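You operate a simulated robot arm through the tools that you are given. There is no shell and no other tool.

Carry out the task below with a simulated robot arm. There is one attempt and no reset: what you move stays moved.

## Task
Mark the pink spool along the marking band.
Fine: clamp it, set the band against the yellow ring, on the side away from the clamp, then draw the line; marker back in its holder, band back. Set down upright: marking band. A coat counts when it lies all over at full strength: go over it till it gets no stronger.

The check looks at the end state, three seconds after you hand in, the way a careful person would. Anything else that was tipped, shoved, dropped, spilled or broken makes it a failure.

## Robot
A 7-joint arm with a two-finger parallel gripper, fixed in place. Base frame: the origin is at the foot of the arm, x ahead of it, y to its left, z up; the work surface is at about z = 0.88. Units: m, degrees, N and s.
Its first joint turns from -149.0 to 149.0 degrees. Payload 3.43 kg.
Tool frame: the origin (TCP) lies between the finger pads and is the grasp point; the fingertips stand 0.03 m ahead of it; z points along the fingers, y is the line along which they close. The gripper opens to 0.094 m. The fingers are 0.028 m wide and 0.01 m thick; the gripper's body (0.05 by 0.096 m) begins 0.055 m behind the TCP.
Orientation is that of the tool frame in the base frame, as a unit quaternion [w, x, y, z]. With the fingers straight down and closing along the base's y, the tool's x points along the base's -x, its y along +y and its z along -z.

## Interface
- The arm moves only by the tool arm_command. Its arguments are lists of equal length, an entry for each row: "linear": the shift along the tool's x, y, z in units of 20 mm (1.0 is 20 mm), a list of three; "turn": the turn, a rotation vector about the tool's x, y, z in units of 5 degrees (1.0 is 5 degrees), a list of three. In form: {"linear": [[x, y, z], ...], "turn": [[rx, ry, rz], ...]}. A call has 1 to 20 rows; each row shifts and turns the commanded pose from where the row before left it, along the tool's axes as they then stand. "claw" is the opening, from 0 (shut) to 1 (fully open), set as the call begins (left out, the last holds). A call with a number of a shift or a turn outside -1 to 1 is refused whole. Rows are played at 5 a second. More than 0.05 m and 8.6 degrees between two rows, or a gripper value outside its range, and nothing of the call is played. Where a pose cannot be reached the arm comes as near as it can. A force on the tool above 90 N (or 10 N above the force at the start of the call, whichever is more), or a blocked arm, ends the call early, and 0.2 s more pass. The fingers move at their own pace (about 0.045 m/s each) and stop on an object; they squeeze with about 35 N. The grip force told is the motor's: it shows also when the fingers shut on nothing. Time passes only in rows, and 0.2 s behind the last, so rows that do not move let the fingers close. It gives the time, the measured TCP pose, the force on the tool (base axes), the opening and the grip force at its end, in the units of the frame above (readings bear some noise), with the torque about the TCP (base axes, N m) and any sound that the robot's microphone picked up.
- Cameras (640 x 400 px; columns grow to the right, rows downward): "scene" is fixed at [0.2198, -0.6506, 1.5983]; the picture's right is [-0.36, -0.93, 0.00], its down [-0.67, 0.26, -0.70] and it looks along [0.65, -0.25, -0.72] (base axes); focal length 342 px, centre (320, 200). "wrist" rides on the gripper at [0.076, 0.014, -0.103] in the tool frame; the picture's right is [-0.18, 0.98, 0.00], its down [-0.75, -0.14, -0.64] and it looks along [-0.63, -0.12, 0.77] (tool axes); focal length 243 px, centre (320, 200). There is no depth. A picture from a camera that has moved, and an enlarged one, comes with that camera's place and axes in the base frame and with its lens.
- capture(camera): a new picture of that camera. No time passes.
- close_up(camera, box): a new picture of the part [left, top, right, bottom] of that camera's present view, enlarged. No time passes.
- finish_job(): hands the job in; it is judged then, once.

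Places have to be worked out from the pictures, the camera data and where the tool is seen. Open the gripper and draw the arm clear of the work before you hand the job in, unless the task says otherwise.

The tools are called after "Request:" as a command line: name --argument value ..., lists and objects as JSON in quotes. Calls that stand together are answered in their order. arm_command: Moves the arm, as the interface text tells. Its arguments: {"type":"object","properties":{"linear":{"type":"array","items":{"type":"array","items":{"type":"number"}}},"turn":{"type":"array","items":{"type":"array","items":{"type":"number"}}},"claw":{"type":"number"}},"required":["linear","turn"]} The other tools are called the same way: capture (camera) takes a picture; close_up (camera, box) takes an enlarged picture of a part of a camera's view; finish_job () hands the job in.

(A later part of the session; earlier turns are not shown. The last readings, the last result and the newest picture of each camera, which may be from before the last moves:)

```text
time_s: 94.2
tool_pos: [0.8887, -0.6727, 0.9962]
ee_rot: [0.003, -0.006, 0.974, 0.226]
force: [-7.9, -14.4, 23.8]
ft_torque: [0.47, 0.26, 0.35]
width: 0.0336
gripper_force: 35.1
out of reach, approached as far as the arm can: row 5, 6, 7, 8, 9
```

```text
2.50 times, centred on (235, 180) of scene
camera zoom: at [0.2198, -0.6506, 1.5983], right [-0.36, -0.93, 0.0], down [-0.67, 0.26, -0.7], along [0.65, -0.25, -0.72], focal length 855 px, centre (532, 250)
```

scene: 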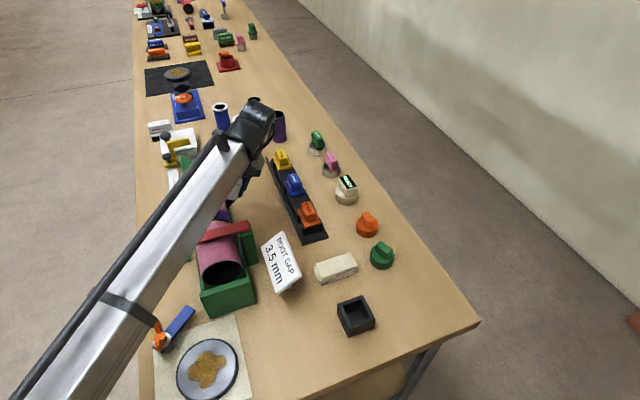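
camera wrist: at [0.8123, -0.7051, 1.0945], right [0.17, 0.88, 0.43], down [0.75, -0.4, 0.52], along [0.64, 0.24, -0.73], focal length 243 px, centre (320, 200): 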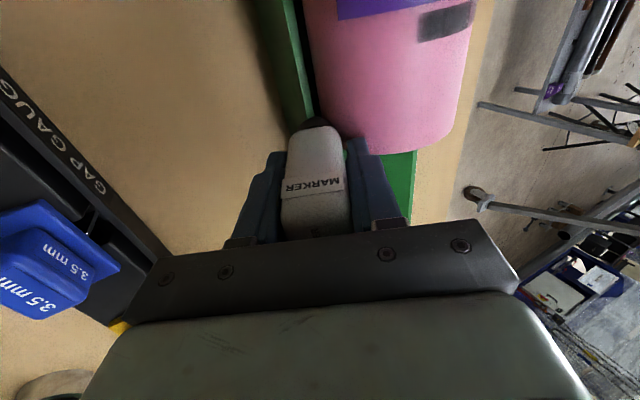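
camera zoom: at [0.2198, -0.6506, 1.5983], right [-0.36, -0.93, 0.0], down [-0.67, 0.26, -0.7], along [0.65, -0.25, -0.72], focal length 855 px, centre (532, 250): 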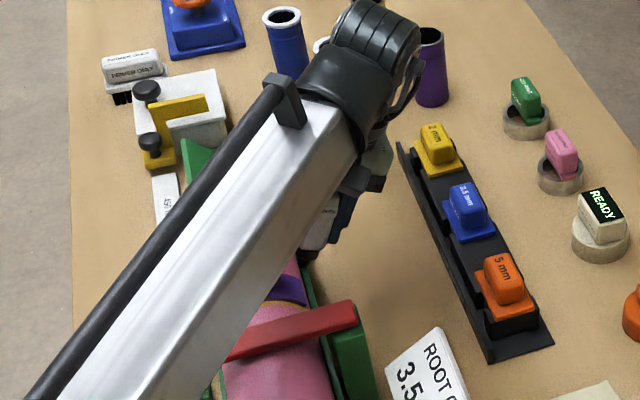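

The marker has slid up in the grip by roughly 15–20 mm, and the nib rests between the spool's left side and the cradle wall near the far end. I test with a small safe move along the spool (-x) to see how the arm's commanded pose now stands.

Request:
arm_command --linear '[[0.25, 0, 0], [0.25, 0, 0], [0, 0, 0]]' --turn '[[0, 0, 0], [0, 0, 0], [0, 0, 0]]'

Request:
close_up --camera "wrist" --box '[220, 60, 460, 240]'

```text
time_s: 95.0
tool_pos: [0.8808, -0.6746, 0.9935]
ee_rot: [0.005, -0.005, 0.975, 0.224]
force: [11.0, -27.0, 13.5]
ft_torque: [0.12, -0.08, -0.26]
width: 0.0335
gripper_force: 35.3
```

```text
2.22 times, centred on (340, 150) of wrist
camera zoom: at [0.804, -0.706, 1.0913], right [0.17, 0.89, 0.43], down [0.75, -0.4, 0.52], along [0.64, 0.23, -0.73], focal length 539 px, centre (276, 311)
```

zoom: 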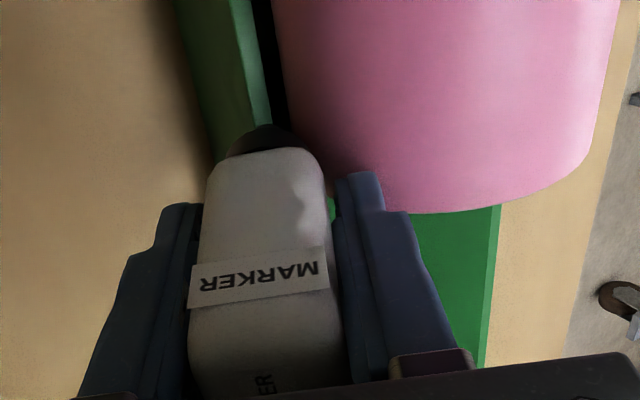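

The arm now follows normally from its present pose. Reach grows at smaller x, so I withdraw along the marker's own axis (back and up, away from the spool's side) while shifting toward -x.

Request:
arm_command --linear '[[0.25, 0, 0], [0.25, 0, 0], [0.3, 0, -0.15], [0.35, 0, -0.35], [0, 0, 0]]' --turn '[[0, 0, 0], [0, 0, 0], [0, 0, 0], [0, 0, 0], [0, 0, 0]]'

Request:
capture --camera "wrist"

Request:
close_up --camera "scene" --box '[180, 100, 290, 260]'

```text
time_s: 96.2
tool_pos: [0.8597, -0.6747, 0.9979]
ee_rot: [0.009, -0.005, 0.975, 0.222]
force: [0.1, -0.3, -0.5]
ft_torque: [0.0, 0.0, 0.02]
width: 0.0334
gripper_force: 34.8
out of reach, approached as far as the arm can: row 4
```

```text
taken
camera wrist: at [0.7823, -0.7061, 1.0954], right [0.17, 0.89, 0.43], down [0.75, -0.4, 0.53], along [0.64, 0.23, -0.73], focal length 243 px, centre (320, 200)
```

wrist: 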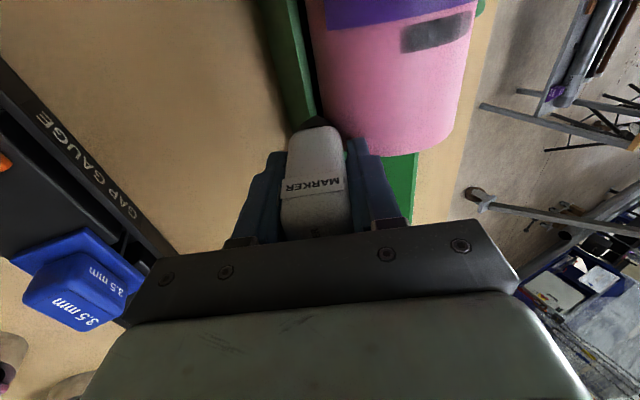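

```text
2.50 times, centred on (235, 180) of scene
camera zoom: at [0.2198, -0.6506, 1.5983], right [-0.36, -0.93, 0.0], down [-0.67, 0.26, -0.7], along [0.65, -0.25, -0.72], focal length 855 px, centre (532, 250)
```

zoom: 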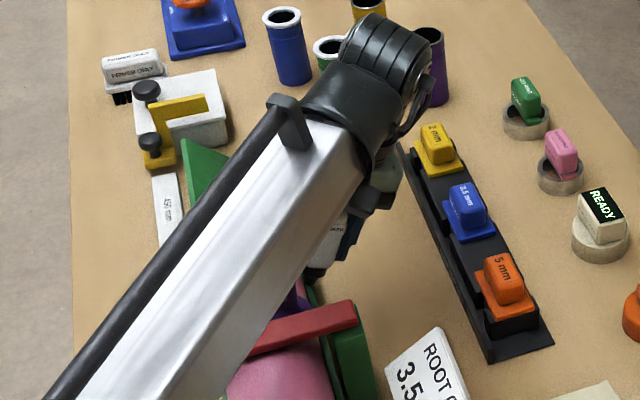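

The nib is free now (force about zero). I turn the tool upright step by step while raising it, which moves the tip up and away from spool and cradle wall and back into easy reach.

Request:
arm_command --linear '[[0, 0.13, -0.27], [0, 0.107, -0.28], [0, 0.083, -0.288], [0, 0.057, -0.294], [0, 0.03, -0.298], [0, 0, 0]]' --turn '[[1, 0, 0], [1, 0, 0], [1, 0, 0], [1, 0, 0], [1, 0, 0], [0, 0, 0]]'

Request:
capture --camera "wrist"

Request:
close_up --camera "scene" --box '[160, 100, 290, 260]'

```text
time_s: 97.6
tool_pos: [0.8594, -0.6778, 1.0277]
ee_rot: [0.004, -0.006, 1.0, 0.008]
force: [0.0, -0.2, 0.3]
ft_torque: [-0.03, -0.01, 0.0]
width: 0.0336
gripper_force: 34.6
```

```text
taken
camera wrist: at [0.7835, -0.6649, 1.1304], right [0.17, 0.98, 0.02], down [0.75, -0.14, 0.65], along [0.64, -0.1, -0.76], focal length 243 px, centre (320, 200)
```

wrist: 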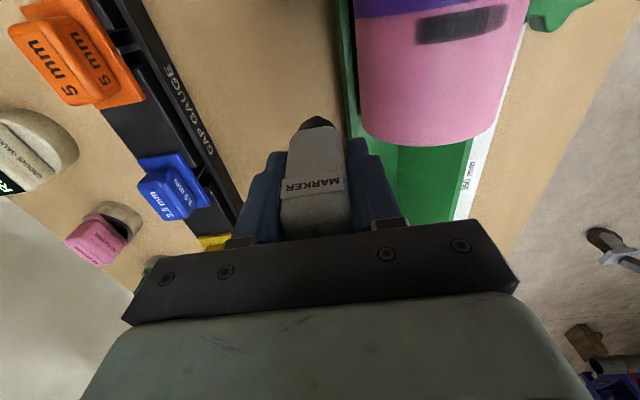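

```text
2.50 times, centred on (225, 180) of scene
camera zoom: at [0.2198, -0.6506, 1.5983], right [-0.36, -0.93, 0.0], down [-0.67, 0.26, -0.7], along [0.65, -0.25, -0.72], focal length 855 px, centre (558, 250)
```

zoom: 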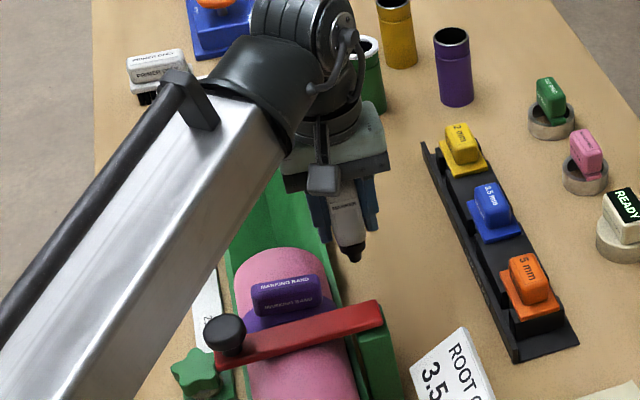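

The tool is upright and clear. I raise it to a safe height and inspect the marker in the grip, the band and the spool.

Request:
arm_command --linear '[[0, 0, -0.6], [0, 0, -0.9], [0, 0, -0.9], [0, 0, -0.9], [0, 0, -0.9], [0, 0, -0.9], [0, 0, -0.9], [0, 0, -0.9], [0, 0, -0.9], [0, 0, 0]]' --turn '[[0, 0, 0], [0.16, 0.15, 0.13], [0, 0, 0], [0, 0, 0], [0, 0, 0], [0, 0, 0], [0, 0, 0], [0, 0, 0], [0, 0, 0], [0, 0, 0]]'

Request:
capture --camera "wrist"

Request:
close_up --camera "scene" --box '[160, 110, 290, 260]'

```text
time_s: 99.8
tool_pos: [0.8617, -0.6781, 1.1834]
ee_rot: [-0.003, 0.001, 1.0, 0.002]
force: [-0.3, -0.7, -0.8]
ft_torque: [-0.02, -0.01, 0.01]
width: 0.0334
gripper_force: 34.7
```

```text
taken
camera wrist: at [0.7863, -0.6639, 1.2861], right [0.18, 0.98, 0.0], down [0.76, -0.14, 0.64], along [0.63, -0.12, -0.77], focal length 243 px, centre (320, 200)
```

wrist: 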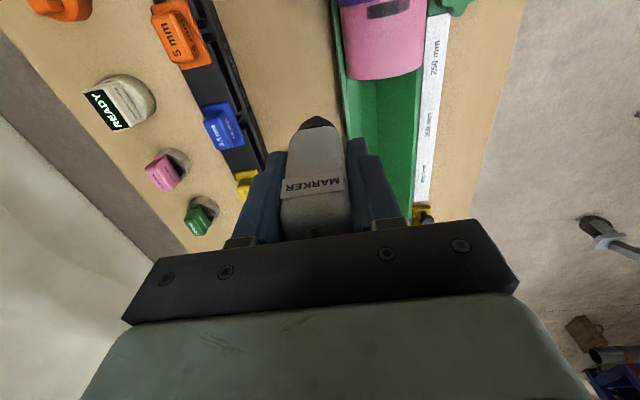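

```text
2.67 times, centred on (225, 185) of scene
camera zoom: at [0.2198, -0.6506, 1.5983], right [-0.36, -0.93, 0.0], down [-0.67, 0.26, -0.7], along [0.65, -0.25, -0.72], focal length 912 px, centre (573, 240)
```

zoom: 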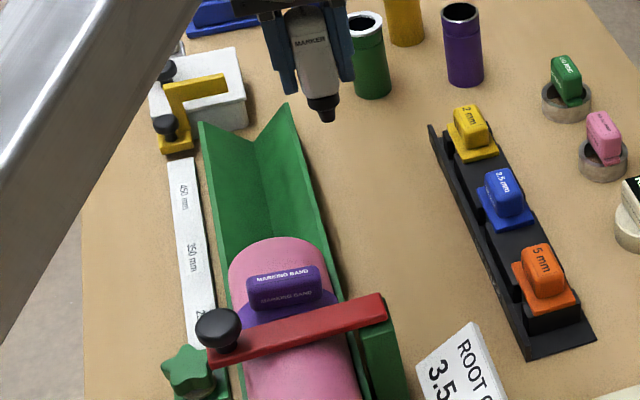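

All items look undisturbed. I zoom in on the marker in the grip to see how far it slid and tilted.

Request:
close_up --camera "scene" --box '[250, 105, 300, 160]'

Request:
close_up --camera "wrist" --box '[260, 90, 380, 240]'

Request:
close_up --camera "wrist" --box '[320, 0, 440, 90]'

```text
7.27 times, centred on (275, 132) of scene
camera zoom: at [0.2198, -0.6506, 1.5983], right [-0.36, -0.93, 0.0], down [-0.67, 0.26, -0.7], along [0.65, -0.25, -0.72], focal length 2487 px, centre (647, 691)
```

zoom: 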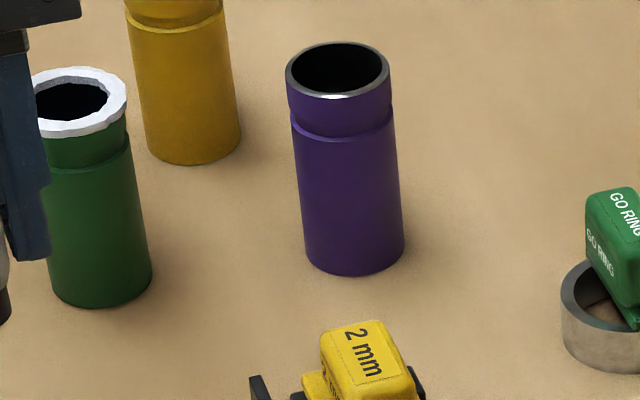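

```text
2.67 times, centred on (320, 165) of wrist
camera zoom: at [0.7863, -0.6639, 1.2861], right [0.18, 0.98, 0.0], down [0.76, -0.14, 0.64], along [0.63, -0.12, -0.77], focal length 647 px, centre (320, 293)
```

zoom: 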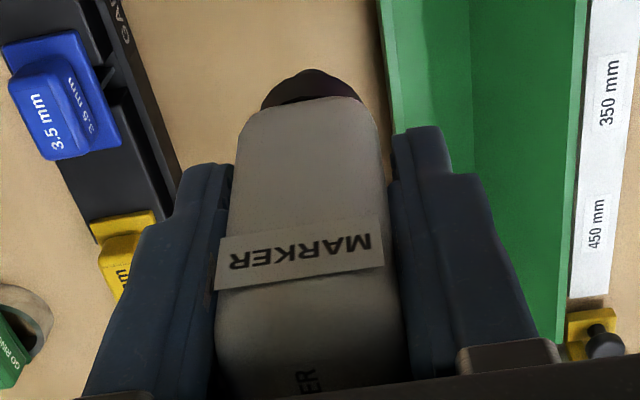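

```text
4.44 times, centred on (380, 45) of wrist
camera zoom: at [0.7863, -0.6639, 1.2861], right [0.18, 0.98, 0.0], down [0.76, -0.14, 0.64], along [0.63, -0.12, -0.77], focal length 1078 px, centre (53, 889)
```

zoom: 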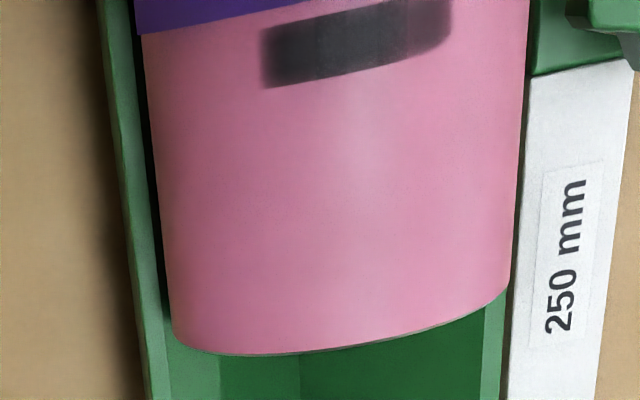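

I zoom the scene view on the marker itself to measure its tilt in the grip.

Request:
close_up --camera "scene" --box '[225, 105, 305, 165]'

Request:
close_up --camera "scene" --box '[250, 95, 310, 155]'

```text
6.67 times, centred on (265, 135) of scene
camera zoom: at [0.2198, -0.6506, 1.5983], right [-0.36, -0.93, 0.0], down [-0.67, 0.26, -0.7], along [0.65, -0.25, -0.72], focal length 2280 px, centre (687, 633)
```

zoom: 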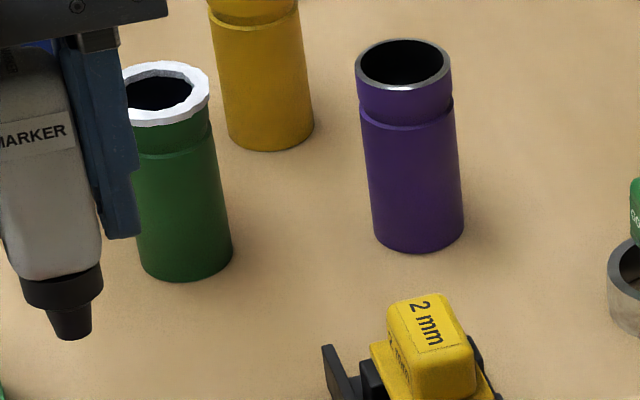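

```text
6.67 times, centred on (280, 125) of scene
camera zoom: at [0.2198, -0.6506, 1.5983], right [-0.36, -0.93, 0.0], down [-0.67, 0.26, -0.7], along [0.65, -0.25, -0.72], focal length 2280 px, centre (587, 700)
```

zoom: 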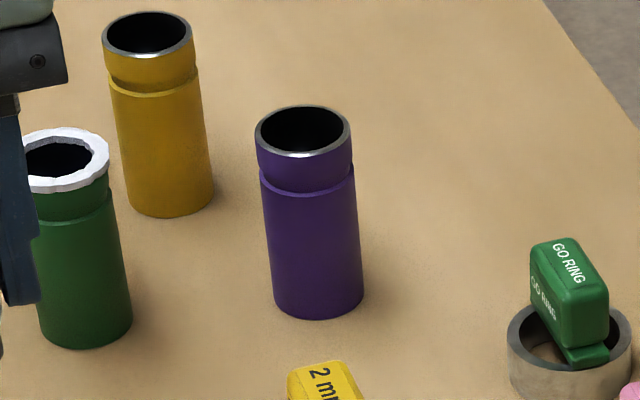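

I aim the zoom correctly at the marker.

Request:
close_up --camera "scene" --box '[205, 105, 255, 165]'

```text
6.67 times, centred on (230, 135) of scene
camera zoom: at [0.2198, -0.6506, 1.5983], right [-0.36, -0.93, 0.0], down [-0.67, 0.26, -0.7], along [0.65, -0.25, -0.72], focal length 2280 px, centre (920, 633)
```

zoom: 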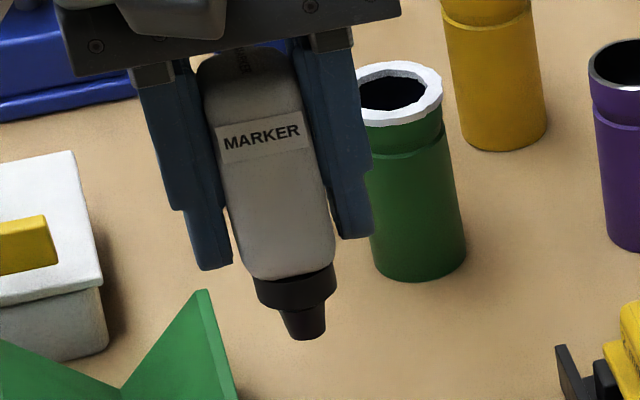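

The marker slid about 22 mm up and tilts roughly 5° in the grip. I take it back to its holder to set it down and grip it afresh; first the transit at height.

Request:
arm_command --linear '[[0.9, -0.405, 0], [0.9, -0.405, 0], [0.9, -0.405, 0], [0.9, -0.405, 0], [0.9, -0.405, 0], [0.9, -0.405, 0], [0.9, -0.405, 0], [0.9, -0.405, 0], [0.9, -0.405, 0], [0.9, -0.405, 0], [0.9, -0.405, 0], [0.9, -0.405, 0], [0.9, -0.405, 0], [0.9, -0.405, 0], [0.9, -0.405, 0], [0.9, -0.405, 0], [0.9, -0.405, 0], [0.9, -0.405, 0], [0.9, -0.405, 0], [0.9, -0.405, 0]]' --turn '[[0, 0, 0], [0, 0, 0], [0, 0, 0], [0, 0, 0], [0, 0, 0], [0, 0, 0], [0, 0, 0], [0, 0, 0], [0, 0, 0], [0, 0, 0], [0, 0, 0], [0, 0, 0], [0, 0, 0], [0, 0, 0], [0, 0, 0], [0, 0, 0], [0, 0, 0], [0, 0, 0], [0, 0, 0], [0, 0, 0]]'

Request:
arm_command --linear '[[0, 0, 0], [0, 0, 0.3], [0, 0, 0]]' --turn '[[0, -0.5, 0], [0, -0.5, 0], [0, 0, 0]]'

Request:
close_up --camera "scene" --box '[330, 210, 410, 340]'

Request:
capture --camera "wrist"

```text
time_s: 104.0
tool_pos: [0.4982, -0.8398, 1.1848]
ee_rot: [-0.002, -0.001, 1.0, 0.001]
force: [-0.2, -1.0, -0.3]
ft_torque: [0.0, 0.02, 0.01]
width: 0.0334
gripper_force: 34.9
```

```text
time_s: 104.8
tool_pos: [0.4993, -0.8407, 1.1778]
ee_rot: [0.042, 0.001, 0.999, 0.001]
force: [0.7, 0.0, 0.2]
ft_torque: [0.01, 0.0, 0.02]
width: 0.0338
gripper_force: 34.7
```

```text
3.08 times, centred on (370, 275) of scene
camera zoom: at [0.2198, -0.6506, 1.5983], right [-0.36, -0.93, 0.0], down [-0.67, 0.26, -0.7], along [0.65, -0.25, -0.72], focal length 1052 px, centre (166, -31)
```

zoom: 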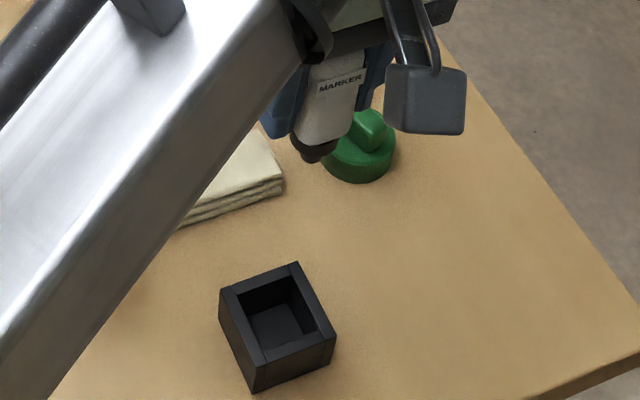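

```text
taken
camera wrist: at [0.4152, -0.8257, 1.2749], right [0.18, 0.98, 0.02], down [0.7, -0.14, 0.7], along [0.69, -0.12, -0.71], focal length 243 px, centre (320, 200)
```

wrist: 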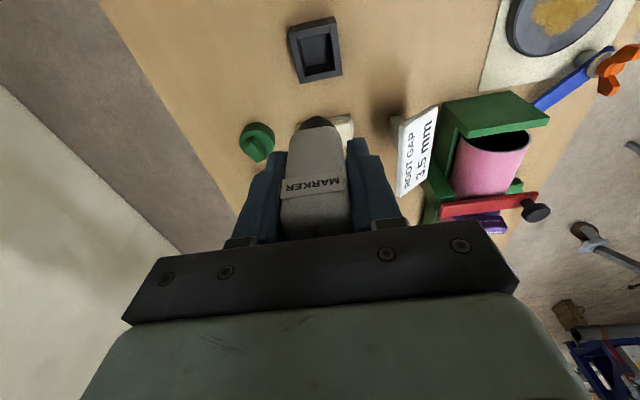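

I zoom on the nib from the scene camera to locate the tip before lowering into the holder.

Request:
close_up --camera "scene" --box '[350, 220, 400, 270]'

```text
8.00 times, centred on (375, 245) of scene
camera zoom: at [0.2198, -0.6506, 1.5983], right [-0.36, -0.93, 0.0], down [-0.67, 0.26, -0.7], along [0.65, -0.25, -0.72], focal length 2736 px, centre (-120, -160)
```

zoom: 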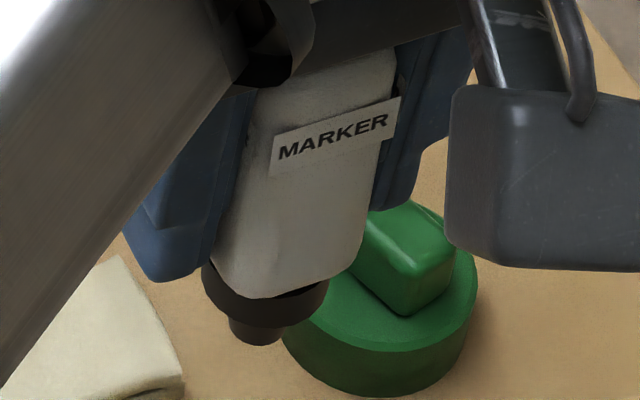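

The tip reads about (0.4957, -0.8407, 1.119), still leaning ~2°. I straighten that, shift 1–2 mm to the box centre (0.4995, -0.839), and descend to just above the rim.

Request:
arm_command --linear '[[-0.07, 0.07, 0], [0.1085, 0, 0.868], [0.1085, 0, 0.868], [0.1085, 0, 0.868], [0.1085, 0, 0.868], [0.1085, 0, 0.868], [0.1085, 0, 0.868], [0.1085, 0, 0.868], [0.1085, 0, 0.868], [0.1085, 0, 0.868], [0.1085, 0, 0.868], [0, 0, 0]]' --turn '[[0, -0.46, 0], [0, 0, 0], [0, 0, 0], [0, 0, 0], [0, 0, 0], [0, 0, 0], [0, 0, 0], [0, 0, 0], [0, 0, 0], [0, 0, 0], [0, 0, 0], [0, 0, 0]]'

Request:
close_up --camera "scene" --box '[320, 260, 400, 340]'

Request:
close_up --camera "wrist" --box '[240, 50, 400, 240]'

```text
time_s: 107.4
tool_pos: [0.5019, -0.8366, 1.0026]
ee_rot: [0.061, 0.001, 0.998, 0.001]
force: [0.2, 0.3, -0.3]
ft_torque: [-0.02, 0.01, -0.01]
width: 0.0336
gripper_force: 34.5
```

```text
5.00 times, centred on (360, 300) of scene
camera zoom: at [0.2198, -0.6506, 1.5983], right [-0.36, -0.93, 0.0], down [-0.67, 0.26, -0.7], along [0.65, -0.25, -0.72], focal length 1710 px, centre (120, -300)
```

zoom: 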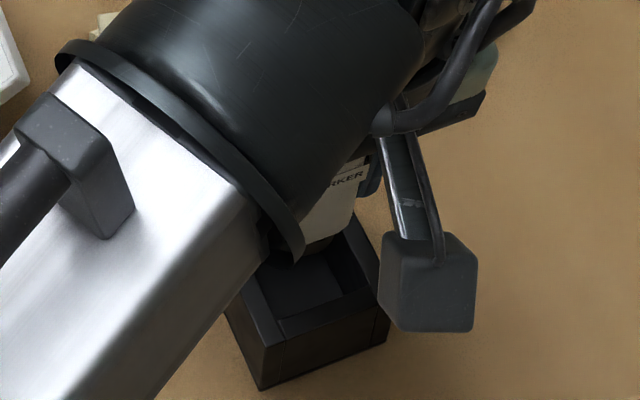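

```text
2.11 times, centred on (320, 145) of wrist
camera zoom: at [0.4142, -0.8223, 1.0951], right [0.18, 0.98, 0.03], down [0.67, -0.14, 0.73], along [0.72, -0.12, -0.68], focal length 511 px, centre (320, 316)
```

zoom: 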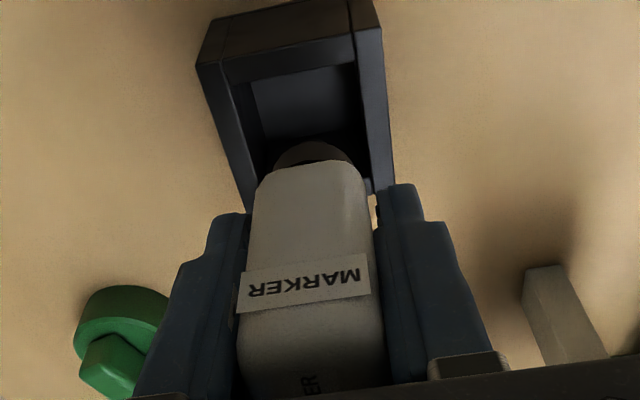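

The fingertips now sit level with the body's end, so they would meet the box rim before the nib reaches the floor; I'll lower to just above the rim and let the marker slide down between slightly opened fingers. First lower and centre.

Request:
arm_command --linear '[[0.04, -0.1, 0], [0.062, 0, 0.496], [0.062, 0, 0.496], [0.062, 0, 0.496], [0.06, 0, 0.48], [0, 0, 0]]' --turn '[[0, 0, 0], [0, 0, 0], [0, 0, 0], [0, 0, 0], [0, 0, 0], [0, 0, 0]]'

Request:
close_up --camera "wrist" --box '[240, 50, 400, 240]'

Request:
close_up --camera "scene" --box '[320, 270, 400, 350]'

```text
time_s: 108.8
tool_pos: [0.4994, -0.84, 0.964]
ee_rot: [0.061, 0.001, 0.998, 0.002]
force: [-1.1, 0.6, -0.3]
ft_torque: [-0.03, -0.01, 0.05]
width: 0.0334
gripper_force: 34.9
```

```text
2.11 times, centred on (320, 145) of wrist
camera zoom: at [0.4119, -0.8244, 1.0565], right [0.18, 0.98, 0.03], down [0.67, -0.14, 0.73], along [0.72, -0.12, -0.68], focal length 511 px, centre (320, 316)
```

zoom: 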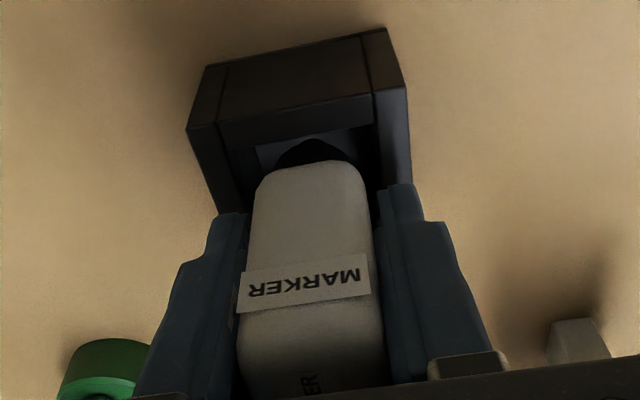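

```text
5.00 times, centred on (360, 310) of scene
camera zoom: at [0.2198, -0.6506, 1.5983], right [-0.36, -0.93, 0.0], down [-0.67, 0.26, -0.7], along [0.65, -0.25, -0.72], focal length 1710 px, centre (120, -350)
```

zoom: 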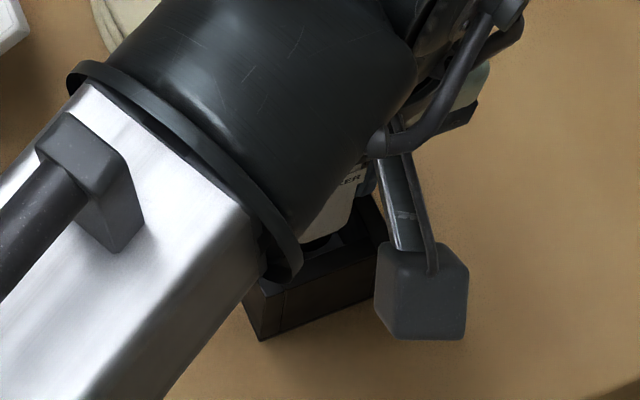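

The collar is inside the box. I lower 3 mm more, then open the fingers just enough (about 39 mm) to let the marker slide down guided between them.

Request:
arm_command --linear '[[0.01, 0, 0.08], [0.01, 0, 0.08], [0, 0, 0]]' --turn '[[0, 0, 0], [0, 0, 0], [0, 0, 0]]'

Request:
arm_command --linear '[[0, 0, 0], [0, 0, 0], [0, 0, 0]]' --turn '[[0, 0, 0], [0, 0, 0], [0, 0, 0]]' --claw 0.4

Request:
close_up --camera "wrist" --box '[240, 50, 400, 240]'

```text
time_s: 109.6
tool_pos: [0.5, -0.8386, 0.9615]
ee_rot: [0.061, 0.001, 0.998, 0.002]
force: [-0.5, 0.3, -0.4]
ft_torque: [0.01, -0.02, 0.02]
width: 0.0338
gripper_force: 35.2
```

```text
time_s: 110.4
tool_pos: [0.5007, -0.8379, 0.9604]
ee_rot: [0.061, 0.0, 0.998, 0.001]
force: [0.0, -0.5, 0.2]
ft_torque: [0.0, 0.0, 0.03]
width: 0.0377
gripper_force: 0.1
```

```text
2.11 times, centred on (320, 145) of wrist
camera zoom: at [0.4122, -0.8236, 1.054], right [0.18, 0.98, 0.03], down [0.67, -0.14, 0.73], along [0.72, -0.12, -0.68], focal length 511 px, centre (320, 316)
```

zoom: 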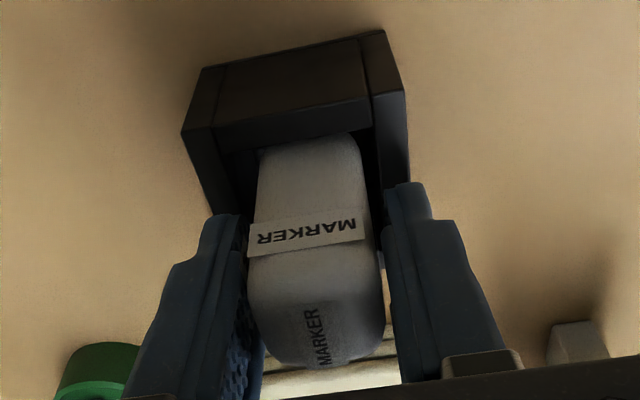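

The marker has slid down and stands in the box. I turn the tool upright again around it and raise slightly to the former grip height.

Request:
arm_command --linear '[[-0.05, 0, -0.38], [0, 0, 0], [0, 0, 0], [0, 0, 0]]' --turn '[[0, 0, 0], [0, 0.7, 0], [0, 0.7, 0], [0, 0, 0]]'

Request:
close_up --camera "wrist" --box '[240, 50, 400, 240]'

```text
time_s: 111.4
tool_pos: [0.4999, -0.8372, 0.9684]
ee_rot: [0.0, 0.001, 1.0, 0.001]
force: [-0.6, -0.6, 0.4]
ft_torque: [0.02, 0.0, -0.01]
width: 0.0376
gripper_force: 0.0
```

```text
2.11 times, centred on (320, 145) of wrist
camera zoom: at [0.4239, -0.824, 1.071], right [0.19, 0.98, 0.0], down [0.75, -0.14, 0.64], along [0.63, -0.12, -0.77], focal length 511 px, centre (320, 316)
```

zoom: 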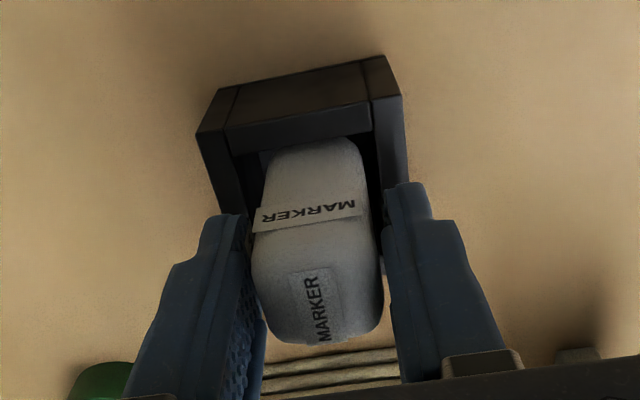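

The marker stands upright between the fingers. I grip it again at the original height.

Request:
arm_command --linear '[[0, -0.07, 0], [0, 0, 0], [0, 0, 0], [0, 0, 0]]' --turn '[[0, 0, 0], [0, 0, 0], [0, 0, 0], [0, 0, 0]]' --claw 0

Request:
arm_command --linear '[[0, 0, -0.3], [0, 0, -0.5], [0, 0, -0.8], [0, 0, -0.8], [0, 0, -0.9], [0, 0, -0.9], [0, 0, -0.9], [0, 0, -0.9], [0, 0, -0.9], [0, 0, -0.9], [0, 0, -0.9], [0, 0, -0.9], [0, 0, 0]]' --turn '[[0, 0, 0], [0, 0, 0], [0, 0, 0], [0, 0, 0], [0, 0, 0], [0, 0, 0], [0, 0, 0], [0, 0, 0], [0, 0, 0], [0, 0, 0], [0, 0, 0], [0, 0, 0], [0, 0, 0]]'

Request:
close_up --camera "scene" --box '[345, 220, 405, 280]'

Request:
close_up --camera "wrist" --box '[260, 90, 380, 240]'

```text
time_s: 112.4
tool_pos: [0.4997, -0.8397, 0.9691]
ee_rot: [0.0, 0.001, 1.0, 0.001]
force: [0.7, 0.2, 0.8]
ft_torque: [0.03, 0.0, -0.02]
width: 0.0333
gripper_force: 35.1
```

```text
time_s: 115.2
tool_pos: [0.4985, -0.8414, 1.1607]
ee_rot: [0.0, 0.001, 1.0, 0.001]
force: [0.4, -0.5, -0.7]
ft_torque: [-0.05, 0.01, -0.01]
width: 0.0334
gripper_force: 34.7
```

```text
6.67 times, centred on (375, 250) of scene
camera zoom: at [0.2198, -0.6506, 1.5983], right [-0.36, -0.93, 0.0], down [-0.67, 0.26, -0.7], along [0.65, -0.25, -0.72], focal length 2280 px, centre (-47, -133)
```

zoom: 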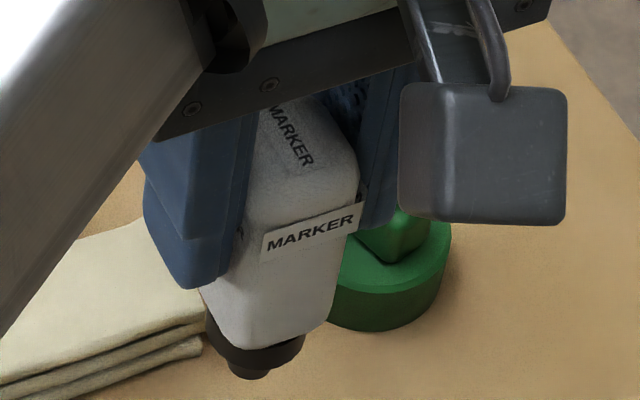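

```text
2.67 times, centred on (320, 165) of wrist
camera zoom: at [0.4222, -0.8262, 1.2628], right [0.18, 0.98, 0.0], down [0.75, -0.14, 0.64], along [0.63, -0.12, -0.77], focal length 647 px, centre (320, 293)
```

zoom: 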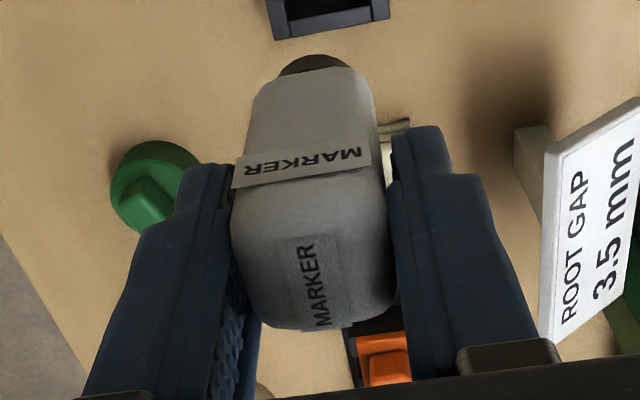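

The regrip is good: tip in tool terms about (3, 0, 82.4) mm with a 2° lean. I carry the marker back high over the band's far side.

Request:
arm_command --linear '[[0, 0, -1], [0, 0, -1], [-0.9, 0.64, 0], [-0.9, 0.64, 0], [-0.9, 0.64, 0], [-0.9, 0.64, 0], [-0.9, 0.64, 0], [-0.9, 0.64, 0], [-0.9, 0.64, 0], [-0.9, 0.64, 0], [-0.9, 0.64, 0], [-0.9, 0.64, 0]]' --turn '[[0, 0, 0], [0, 0, 0], [0, 0, 0], [0, 0, 0], [0, 0, 0], [0, 0, 0], [0, 0, 0], [0, 0, 0], [0, 0, 0], [0, 0, 0], [0, 0, 0], [0, 0, 0]]'

Request:
arm_command --linear '[[-0.9, 0.64, 0], [-0.9, 0.64, 0], [-0.9, 0.64, 0], [-0.9, 0.64, 0], [-0.9, 0.64, 0], [-0.9, 0.64, 0], [-0.9, 0.64, 0], [-0.9, 0.64, 0], [-0.9, 0.6, 0], [0, 0, 0], [0, 0, 0]]' --turn '[[0, 0, 0], [0, 0, 0], [0, 0, 0], [0, 0, 0], [0, 0, 0], [0, 0, 0], [0, 0, 0], [0, 0, 0], [0, 0, 0], [0, 0.6, 0], [0, 0, 0]]'

Request:
capture --camera "wrist"

Request:
close_up --camera "scene" --box '[160, 130, 260, 240]'

```text
time_s: 117.8
tool_pos: [0.6792, -0.7137, 1.2009]
ee_rot: [0.0, 0.0, 1.0, 0.003]
force: [-0.4, -0.4, -0.9]
ft_torque: [-0.02, 0.02, 0.0]
width: 0.0336
gripper_force: 34.6
```

```text
time_s: 120.2
tool_pos: [0.8427, -0.6003, 1.2021]
ee_rot: [-0.026, 0.001, 1.0, 0.002]
force: [0.0, -0.4, -0.9]
ft_torque: [0.01, 0.02, 0.01]
width: 0.0335
gripper_force: 34.7
```

```text
taken
camera wrist: at [0.772, -0.5848, 1.308], right [0.18, 0.98, -0.01], down [0.79, -0.14, 0.6], along [0.59, -0.12, -0.8], focal length 243 px, centre (320, 200)
```

wrist: 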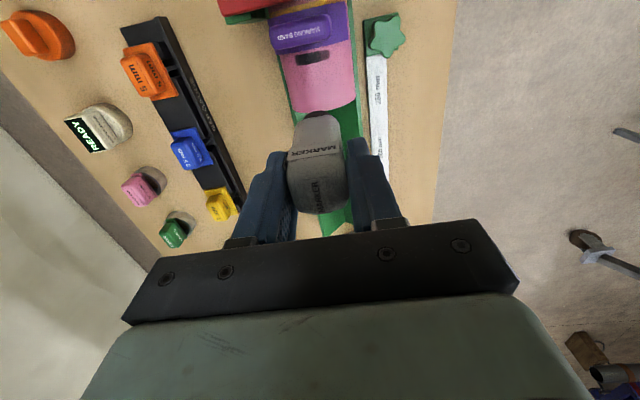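

```text
3.64 times, centred on (210, 185) of scene
camera zoom: at [0.2198, -0.6506, 1.5983], right [-0.36, -0.93, 0.0], down [-0.67, 0.26, -0.7], along [0.65, -0.25, -0.72], focal length 1244 px, centre (720, 254)
```

zoom: 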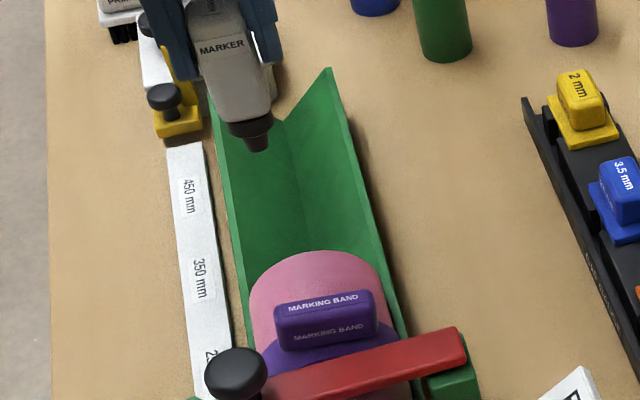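

The tip is at about (0.835, -0.600, 1.12). I lower it beside the band's free edge to about 5 mm above the spool.

Request:
arm_command --linear '[[-0.047, 0, 0.899], [-0.047, 0, 0.899], [-0.047, 0, 0.899], [-0.047, 0, 0.899], [-0.047, 0, 0.899], [-0.042, 0, 0.8], [-0.015, 0, 0.29], [0, 0, 0]]' --turn '[[0, 0, 0], [0, 0, 0], [0, 0, 0], [0, 0, 0], [0, 0, 0], [0, 0, 0], [0, 0, 0], [0, 0, 0]]'

Request:
close_up --camera "wrist" --box '[240, 0, 400, 150]'

Request:
close_up --camera "scene" --box '[180, 170, 250, 240]'

```text
time_s: 122.0
tool_pos: [0.8429, -0.5975, 1.0883]
ee_rot: [-0.026, 0.0, 1.0, 0.001]
force: [0.5, -0.1, -1.0]
ft_torque: [0.0, -0.01, -0.01]
width: 0.0334
gripper_force: 35.1
```

```text
2.67 times, centred on (320, 75) of wrist
camera zoom: at [0.7719, -0.5829, 1.1957], right [0.18, 0.98, -0.01], down [0.79, -0.14, 0.6], along [0.59, -0.12, -0.8], focal length 647 px, centre (320, 533)
```

zoom: 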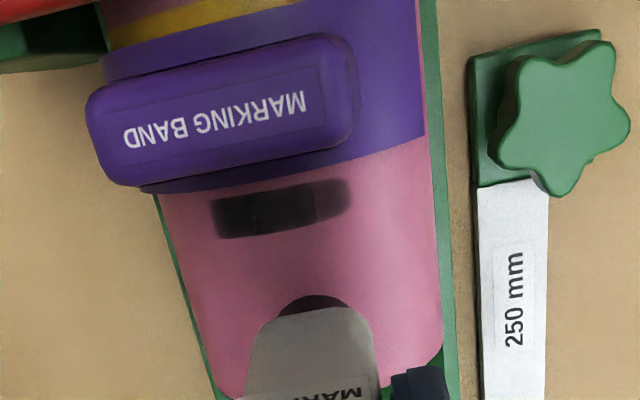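

```text
5.71 times, centred on (215, 205) of scene
camera zoom: at [0.2198, -0.6506, 1.5983], right [-0.36, -0.93, 0.0], down [-0.67, 0.26, -0.7], along [0.65, -0.25, -0.72], focal length 1954 px, centre (920, 171)
```

zoom: 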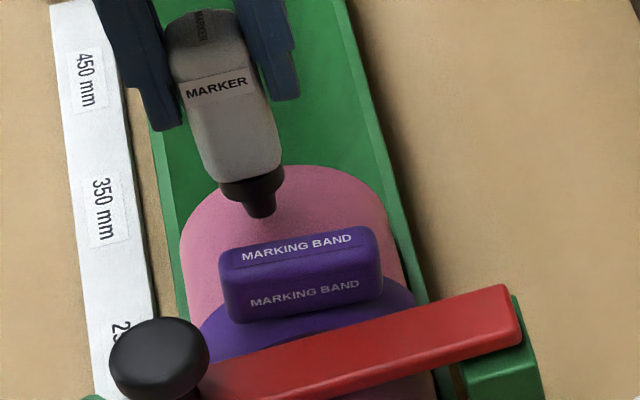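

The band, ring and mark all sit about 26 mm nearer than before: the spool was dragged along -x when the nib was wedged beside it. I check the near end and the clamp before going on.

Request:
close_up --camera "scene" --box '[170, 180, 280, 330]'

Request:
close_up --camera "scene" --box '[185, 195, 255, 245]'

Request:
capture --camera "wrist"

```text
2.67 times, centred on (225, 255) of scene
camera zoom: at [0.2198, -0.6506, 1.5983], right [-0.36, -0.93, 0.0], down [-0.67, 0.26, -0.7], along [0.65, -0.25, -0.72], focal length 912 px, centre (573, 53)
```

zoom: 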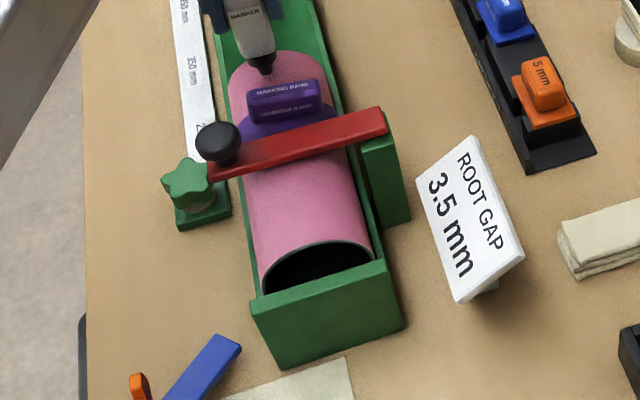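

```text
8.00 times, centred on (220, 220) of scene
camera zoom: at [0.2198, -0.6506, 1.5983], right [-0.36, -0.93, 0.0], down [-0.67, 0.26, -0.7], along [0.65, -0.25, -0.72], focal length 2736 px, centre (1120, 40)
```

zoom: 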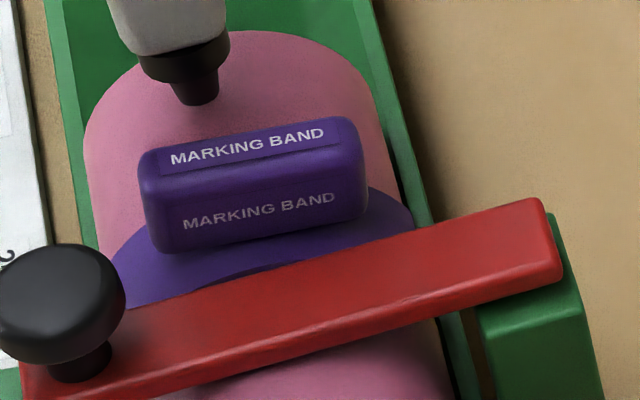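

```text
taken
camera wrist: at [0.7719, -0.5829, 1.1957], right [0.18, 0.98, -0.01], down [0.79, -0.14, 0.6], along [0.59, -0.12, -0.8], focal length 243 px, centre (320, 200)
```

wrist: 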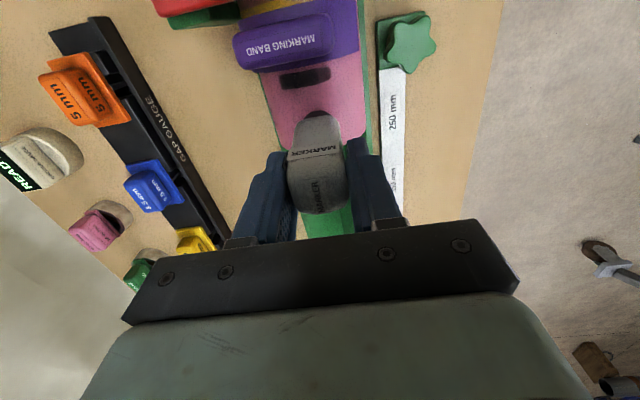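

The spool now lies against the cradle's end plate, still clamped, with the band still along the ring; I'll push it back at the end. The strip to draw is now at x ≈ 0.799–0.809. I move the nib there, just above the surface.

Request:
arm_command --linear '[[0.6, 0, 0.031], [0.6, 0, 0.031], [0.3, 0, 0.016], [0, 0, 0]]' --turn '[[0, 0, 0], [0, 0, 0], [0, 0, 0], [0, 0, 0]]'

Request:
close_up --camera "wrist" --box '[240, 0, 400, 150]'

Request:
close_up --camera "scene" --box '[185, 185, 255, 245]'

```text
time_s: 123.0
tool_pos: [0.8113, -0.597, 1.0889]
ee_rot: [-0.026, 0.0, 1.0, 0.002]
force: [-0.4, -0.1, 0.5]
ft_torque: [0.01, -0.01, -0.02]
width: 0.0336
gripper_force: 34.8
```

```text
2.67 times, centred on (320, 75) of wrist
camera zoom: at [0.7404, -0.583, 1.1952], right [0.18, 0.98, -0.01], down [0.79, -0.14, 0.6], along [0.59, -0.12, -0.8], focal length 647 px, centre (320, 533)
```

zoom: 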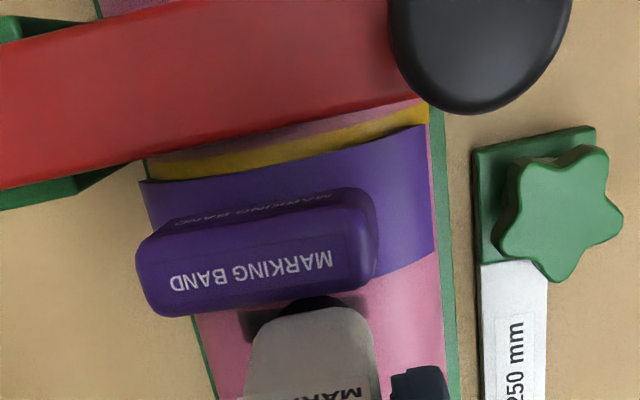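

```text
6.67 times, centred on (220, 215) of scene
camera zoom: at [0.2198, -0.6506, 1.5983], right [-0.36, -0.93, 0.0], down [-0.67, 0.26, -0.7], along [0.65, -0.25, -0.72], focal length 2280 px, centre (987, 100)
```

zoom: 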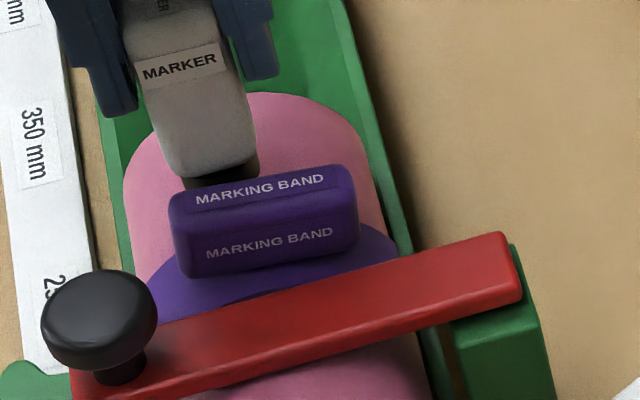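

The nib is at x ≈ 0.804, y ≈ -0.597, about 5 mm above the spool; the band's free edge is at x ≈ 0.7975. I lower to contact.

Request:
arm_command --linear '[[-0.0078, 0, 0.15], [-0.0052, 0, 0.1], [-0.0026, 0, 0.05], [0, 0, 0]]' --turn '[[0, 0, 0], [0, 0, 0], [0, 0, 0], [0, 0, 0]]'

```text
time_s: 124.0
tool_pos: [0.8123, -0.597, 1.0827]
ee_rot: [-0.027, 0.0, 1.0, 0.001]
force: [0.4, -0.7, 0.0]
ft_torque: [0.02, -0.01, 0.04]
width: 0.0335
gripper_force: 34.9
```

No contact yet at tip z ≈ 1.000; 1.5 mm more.

Request:
arm_command --linear '[[-0.0026, 0, 0.05], [-0.0013, 0, 0.025], [0, 0, 0]]' --turn '[[0, 0, 0], [0, 0, 0], [0, 0, 0]]'

```text
time_s: 124.8
tool_pos: [0.8112, -0.5974, 1.0826]
ee_rot: [-0.025, 0.0, 1.0, 0.001]
force: [-1.5, 2.5, 12.1]
ft_torque: [0.26, 0.12, 0.01]
width: 0.0336
gripper_force: 35.2
```

Contact at 12 N. I sweep the nib along the band's edge toward +y, turning with the surface, 25° in fine steps.

Request:
arm_command --linear '[[-0.0003, 0.2766, 0.006], [-0.0003, 0.2766, 0.006], [-0.0003, 0.2766, 0.006], [-0.0003, 0.2766, 0.006], [-0.0003, 0.2766, 0.006], [-0.0003, 0.2766, 0.006], [-0.0003, 0.2766, 0.006], [-0.0003, 0.2766, 0.006], [-0.0003, 0.2766, 0.006], [-0.0003, 0.2766, 0.006]]' --turn '[[0.4993, 0, 0.026], [0.4993, 0, 0.026], [0.4993, 0, 0.026], [0.4993, 0, 0.026], [0.4993, 0, 0.026], [0.4993, 0, 0.026], [0.4993, 0, 0.026], [0.4993, 0, 0.026], [0.4993, 0, 0.026], [0.4993, 0, 0.026]]'

Request:
close_up --camera "wrist" --box '[240, 0, 400, 150]'

Request:
close_up --camera "scene" --box '[170, 170, 255, 245]'

```text
time_s: 127.0
tool_pos: [0.8126, -0.5454, 1.0698]
ee_rot: [-0.026, 0.006, 0.976, -0.215]
force: [-0.2, 0.8, 1.4]
ft_torque: [0.02, -0.01, 0.02]
width: 0.0334
gripper_force: 35.1
```

```text
2.67 times, centred on (320, 75) of wrist
camera zoom: at [0.7421, -0.4865, 1.1605], right [0.18, 0.89, -0.42], down [0.79, 0.12, 0.61], along [0.59, -0.44, -0.68], focal length 647 px, centre (320, 533)
```

zoom: 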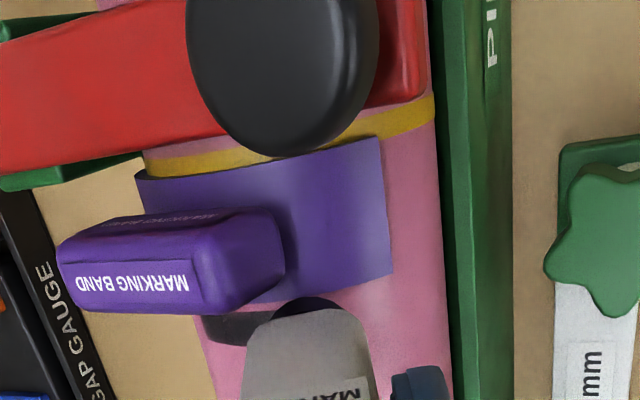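

```text
5.33 times, centred on (212, 208) of scene
camera zoom: at [0.2198, -0.6506, 1.5983], right [-0.36, -0.93, 0.0], down [-0.67, 0.26, -0.7], along [0.65, -0.25, -0.72], focal length 1824 px, centre (893, 160)
```

zoom: 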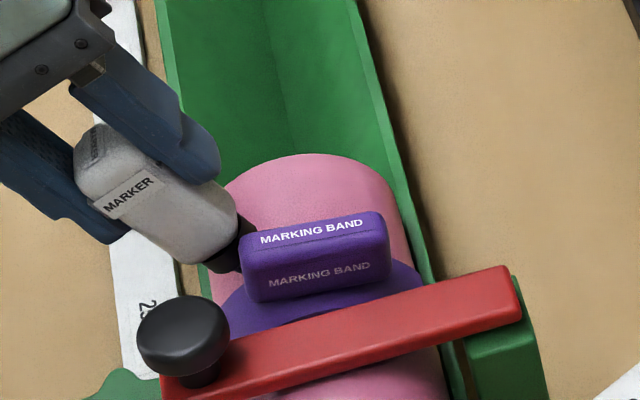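

The tool follows well to about 25°; contact is light (1.4 N). I press in half a millimetre and continue to about 45°.

Request:
arm_command --linear '[[-0.001, 0.2766, 0.026], [-0.0005, 0.2766, 0.012], [-0.0003, 0.2766, 0.008], [-0.0003, 0.2766, 0.008], [-0.0003, 0.2766, 0.008], [-0.0003, 0.2766, 0.008], [-0.0003, 0.2766, 0.008], [-0.0003, 0.2766, 0.008]]' --turn '[[0.4993, 0, 0.026], [0.4993, 0, 0.026], [0.4993, 0, 0.026], [0.4993, 0, 0.026], [0.4993, 0, 0.026], [0.4993, 0, 0.026], [0.4993, 0, 0.026], [0.4993, 0, 0.026]]'

Request:
capture --camera "wrist"

Request:
capture --camera "scene"

```text
time_s: 128.8
tool_pos: [0.8119, -0.5077, 1.0445]
ee_rot: [-0.024, 0.009, 0.924, -0.383]
force: [1.6, 5.1, 7.8]
ft_torque: [-0.17, -0.05, 0.07]
width: 0.0336
gripper_force: 35.2
```

```text
taken
camera wrist: at [0.7424, -0.4236, 1.1097], right [0.18, 0.69, -0.7], down [0.79, 0.32, 0.53], along [0.59, -0.65, -0.48], focal length 243 px, centre (320, 200)
```

wrist: 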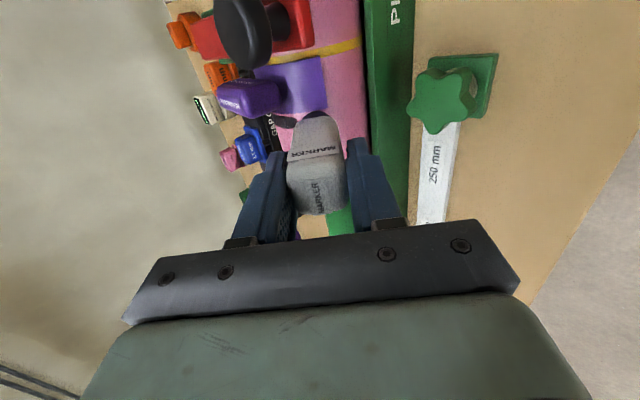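

```text
taken
```

scene: 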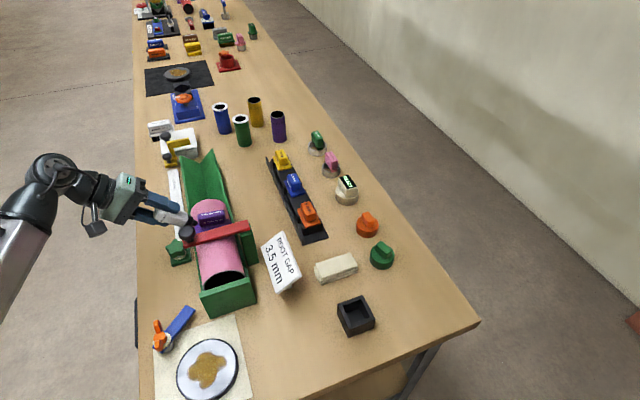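

At 45° with about 9 N along the normal. I zoom to see the mark and the band from here.

Request:
close_up --camera "wrist" --box '[220, 20, 380, 160]'

Request:
close_up --camera "scene" --box '[170, 180, 250, 245]'

```text
2.86 times, centred on (300, 90) of wrist
camera zoom: at [0.7424, -0.4236, 1.1097], right [0.18, 0.69, -0.7], down [0.79, 0.32, 0.53], along [0.59, -0.65, -0.48], focal length 693 px, centre (377, 514)
```

zoom: 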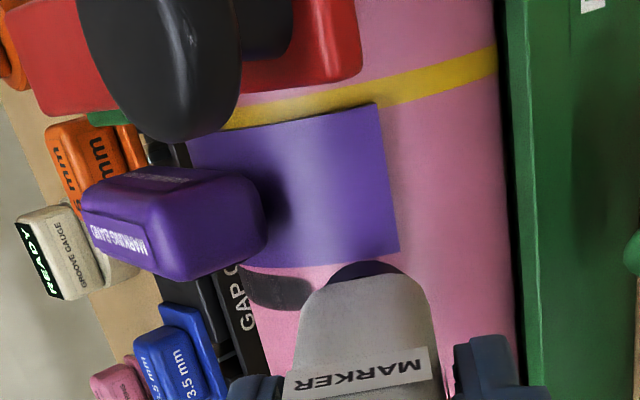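

```text
6.15 times, centred on (210, 212) of scene
camera zoom: at [0.2198, -0.6506, 1.5983], right [-0.36, -0.93, 0.0], down [-0.67, 0.26, -0.7], along [0.65, -0.25, -0.72], focal length 2105 px, centre (997, 123)
```

zoom: 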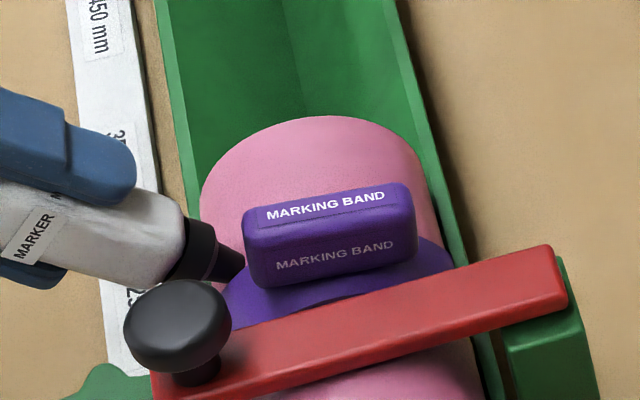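

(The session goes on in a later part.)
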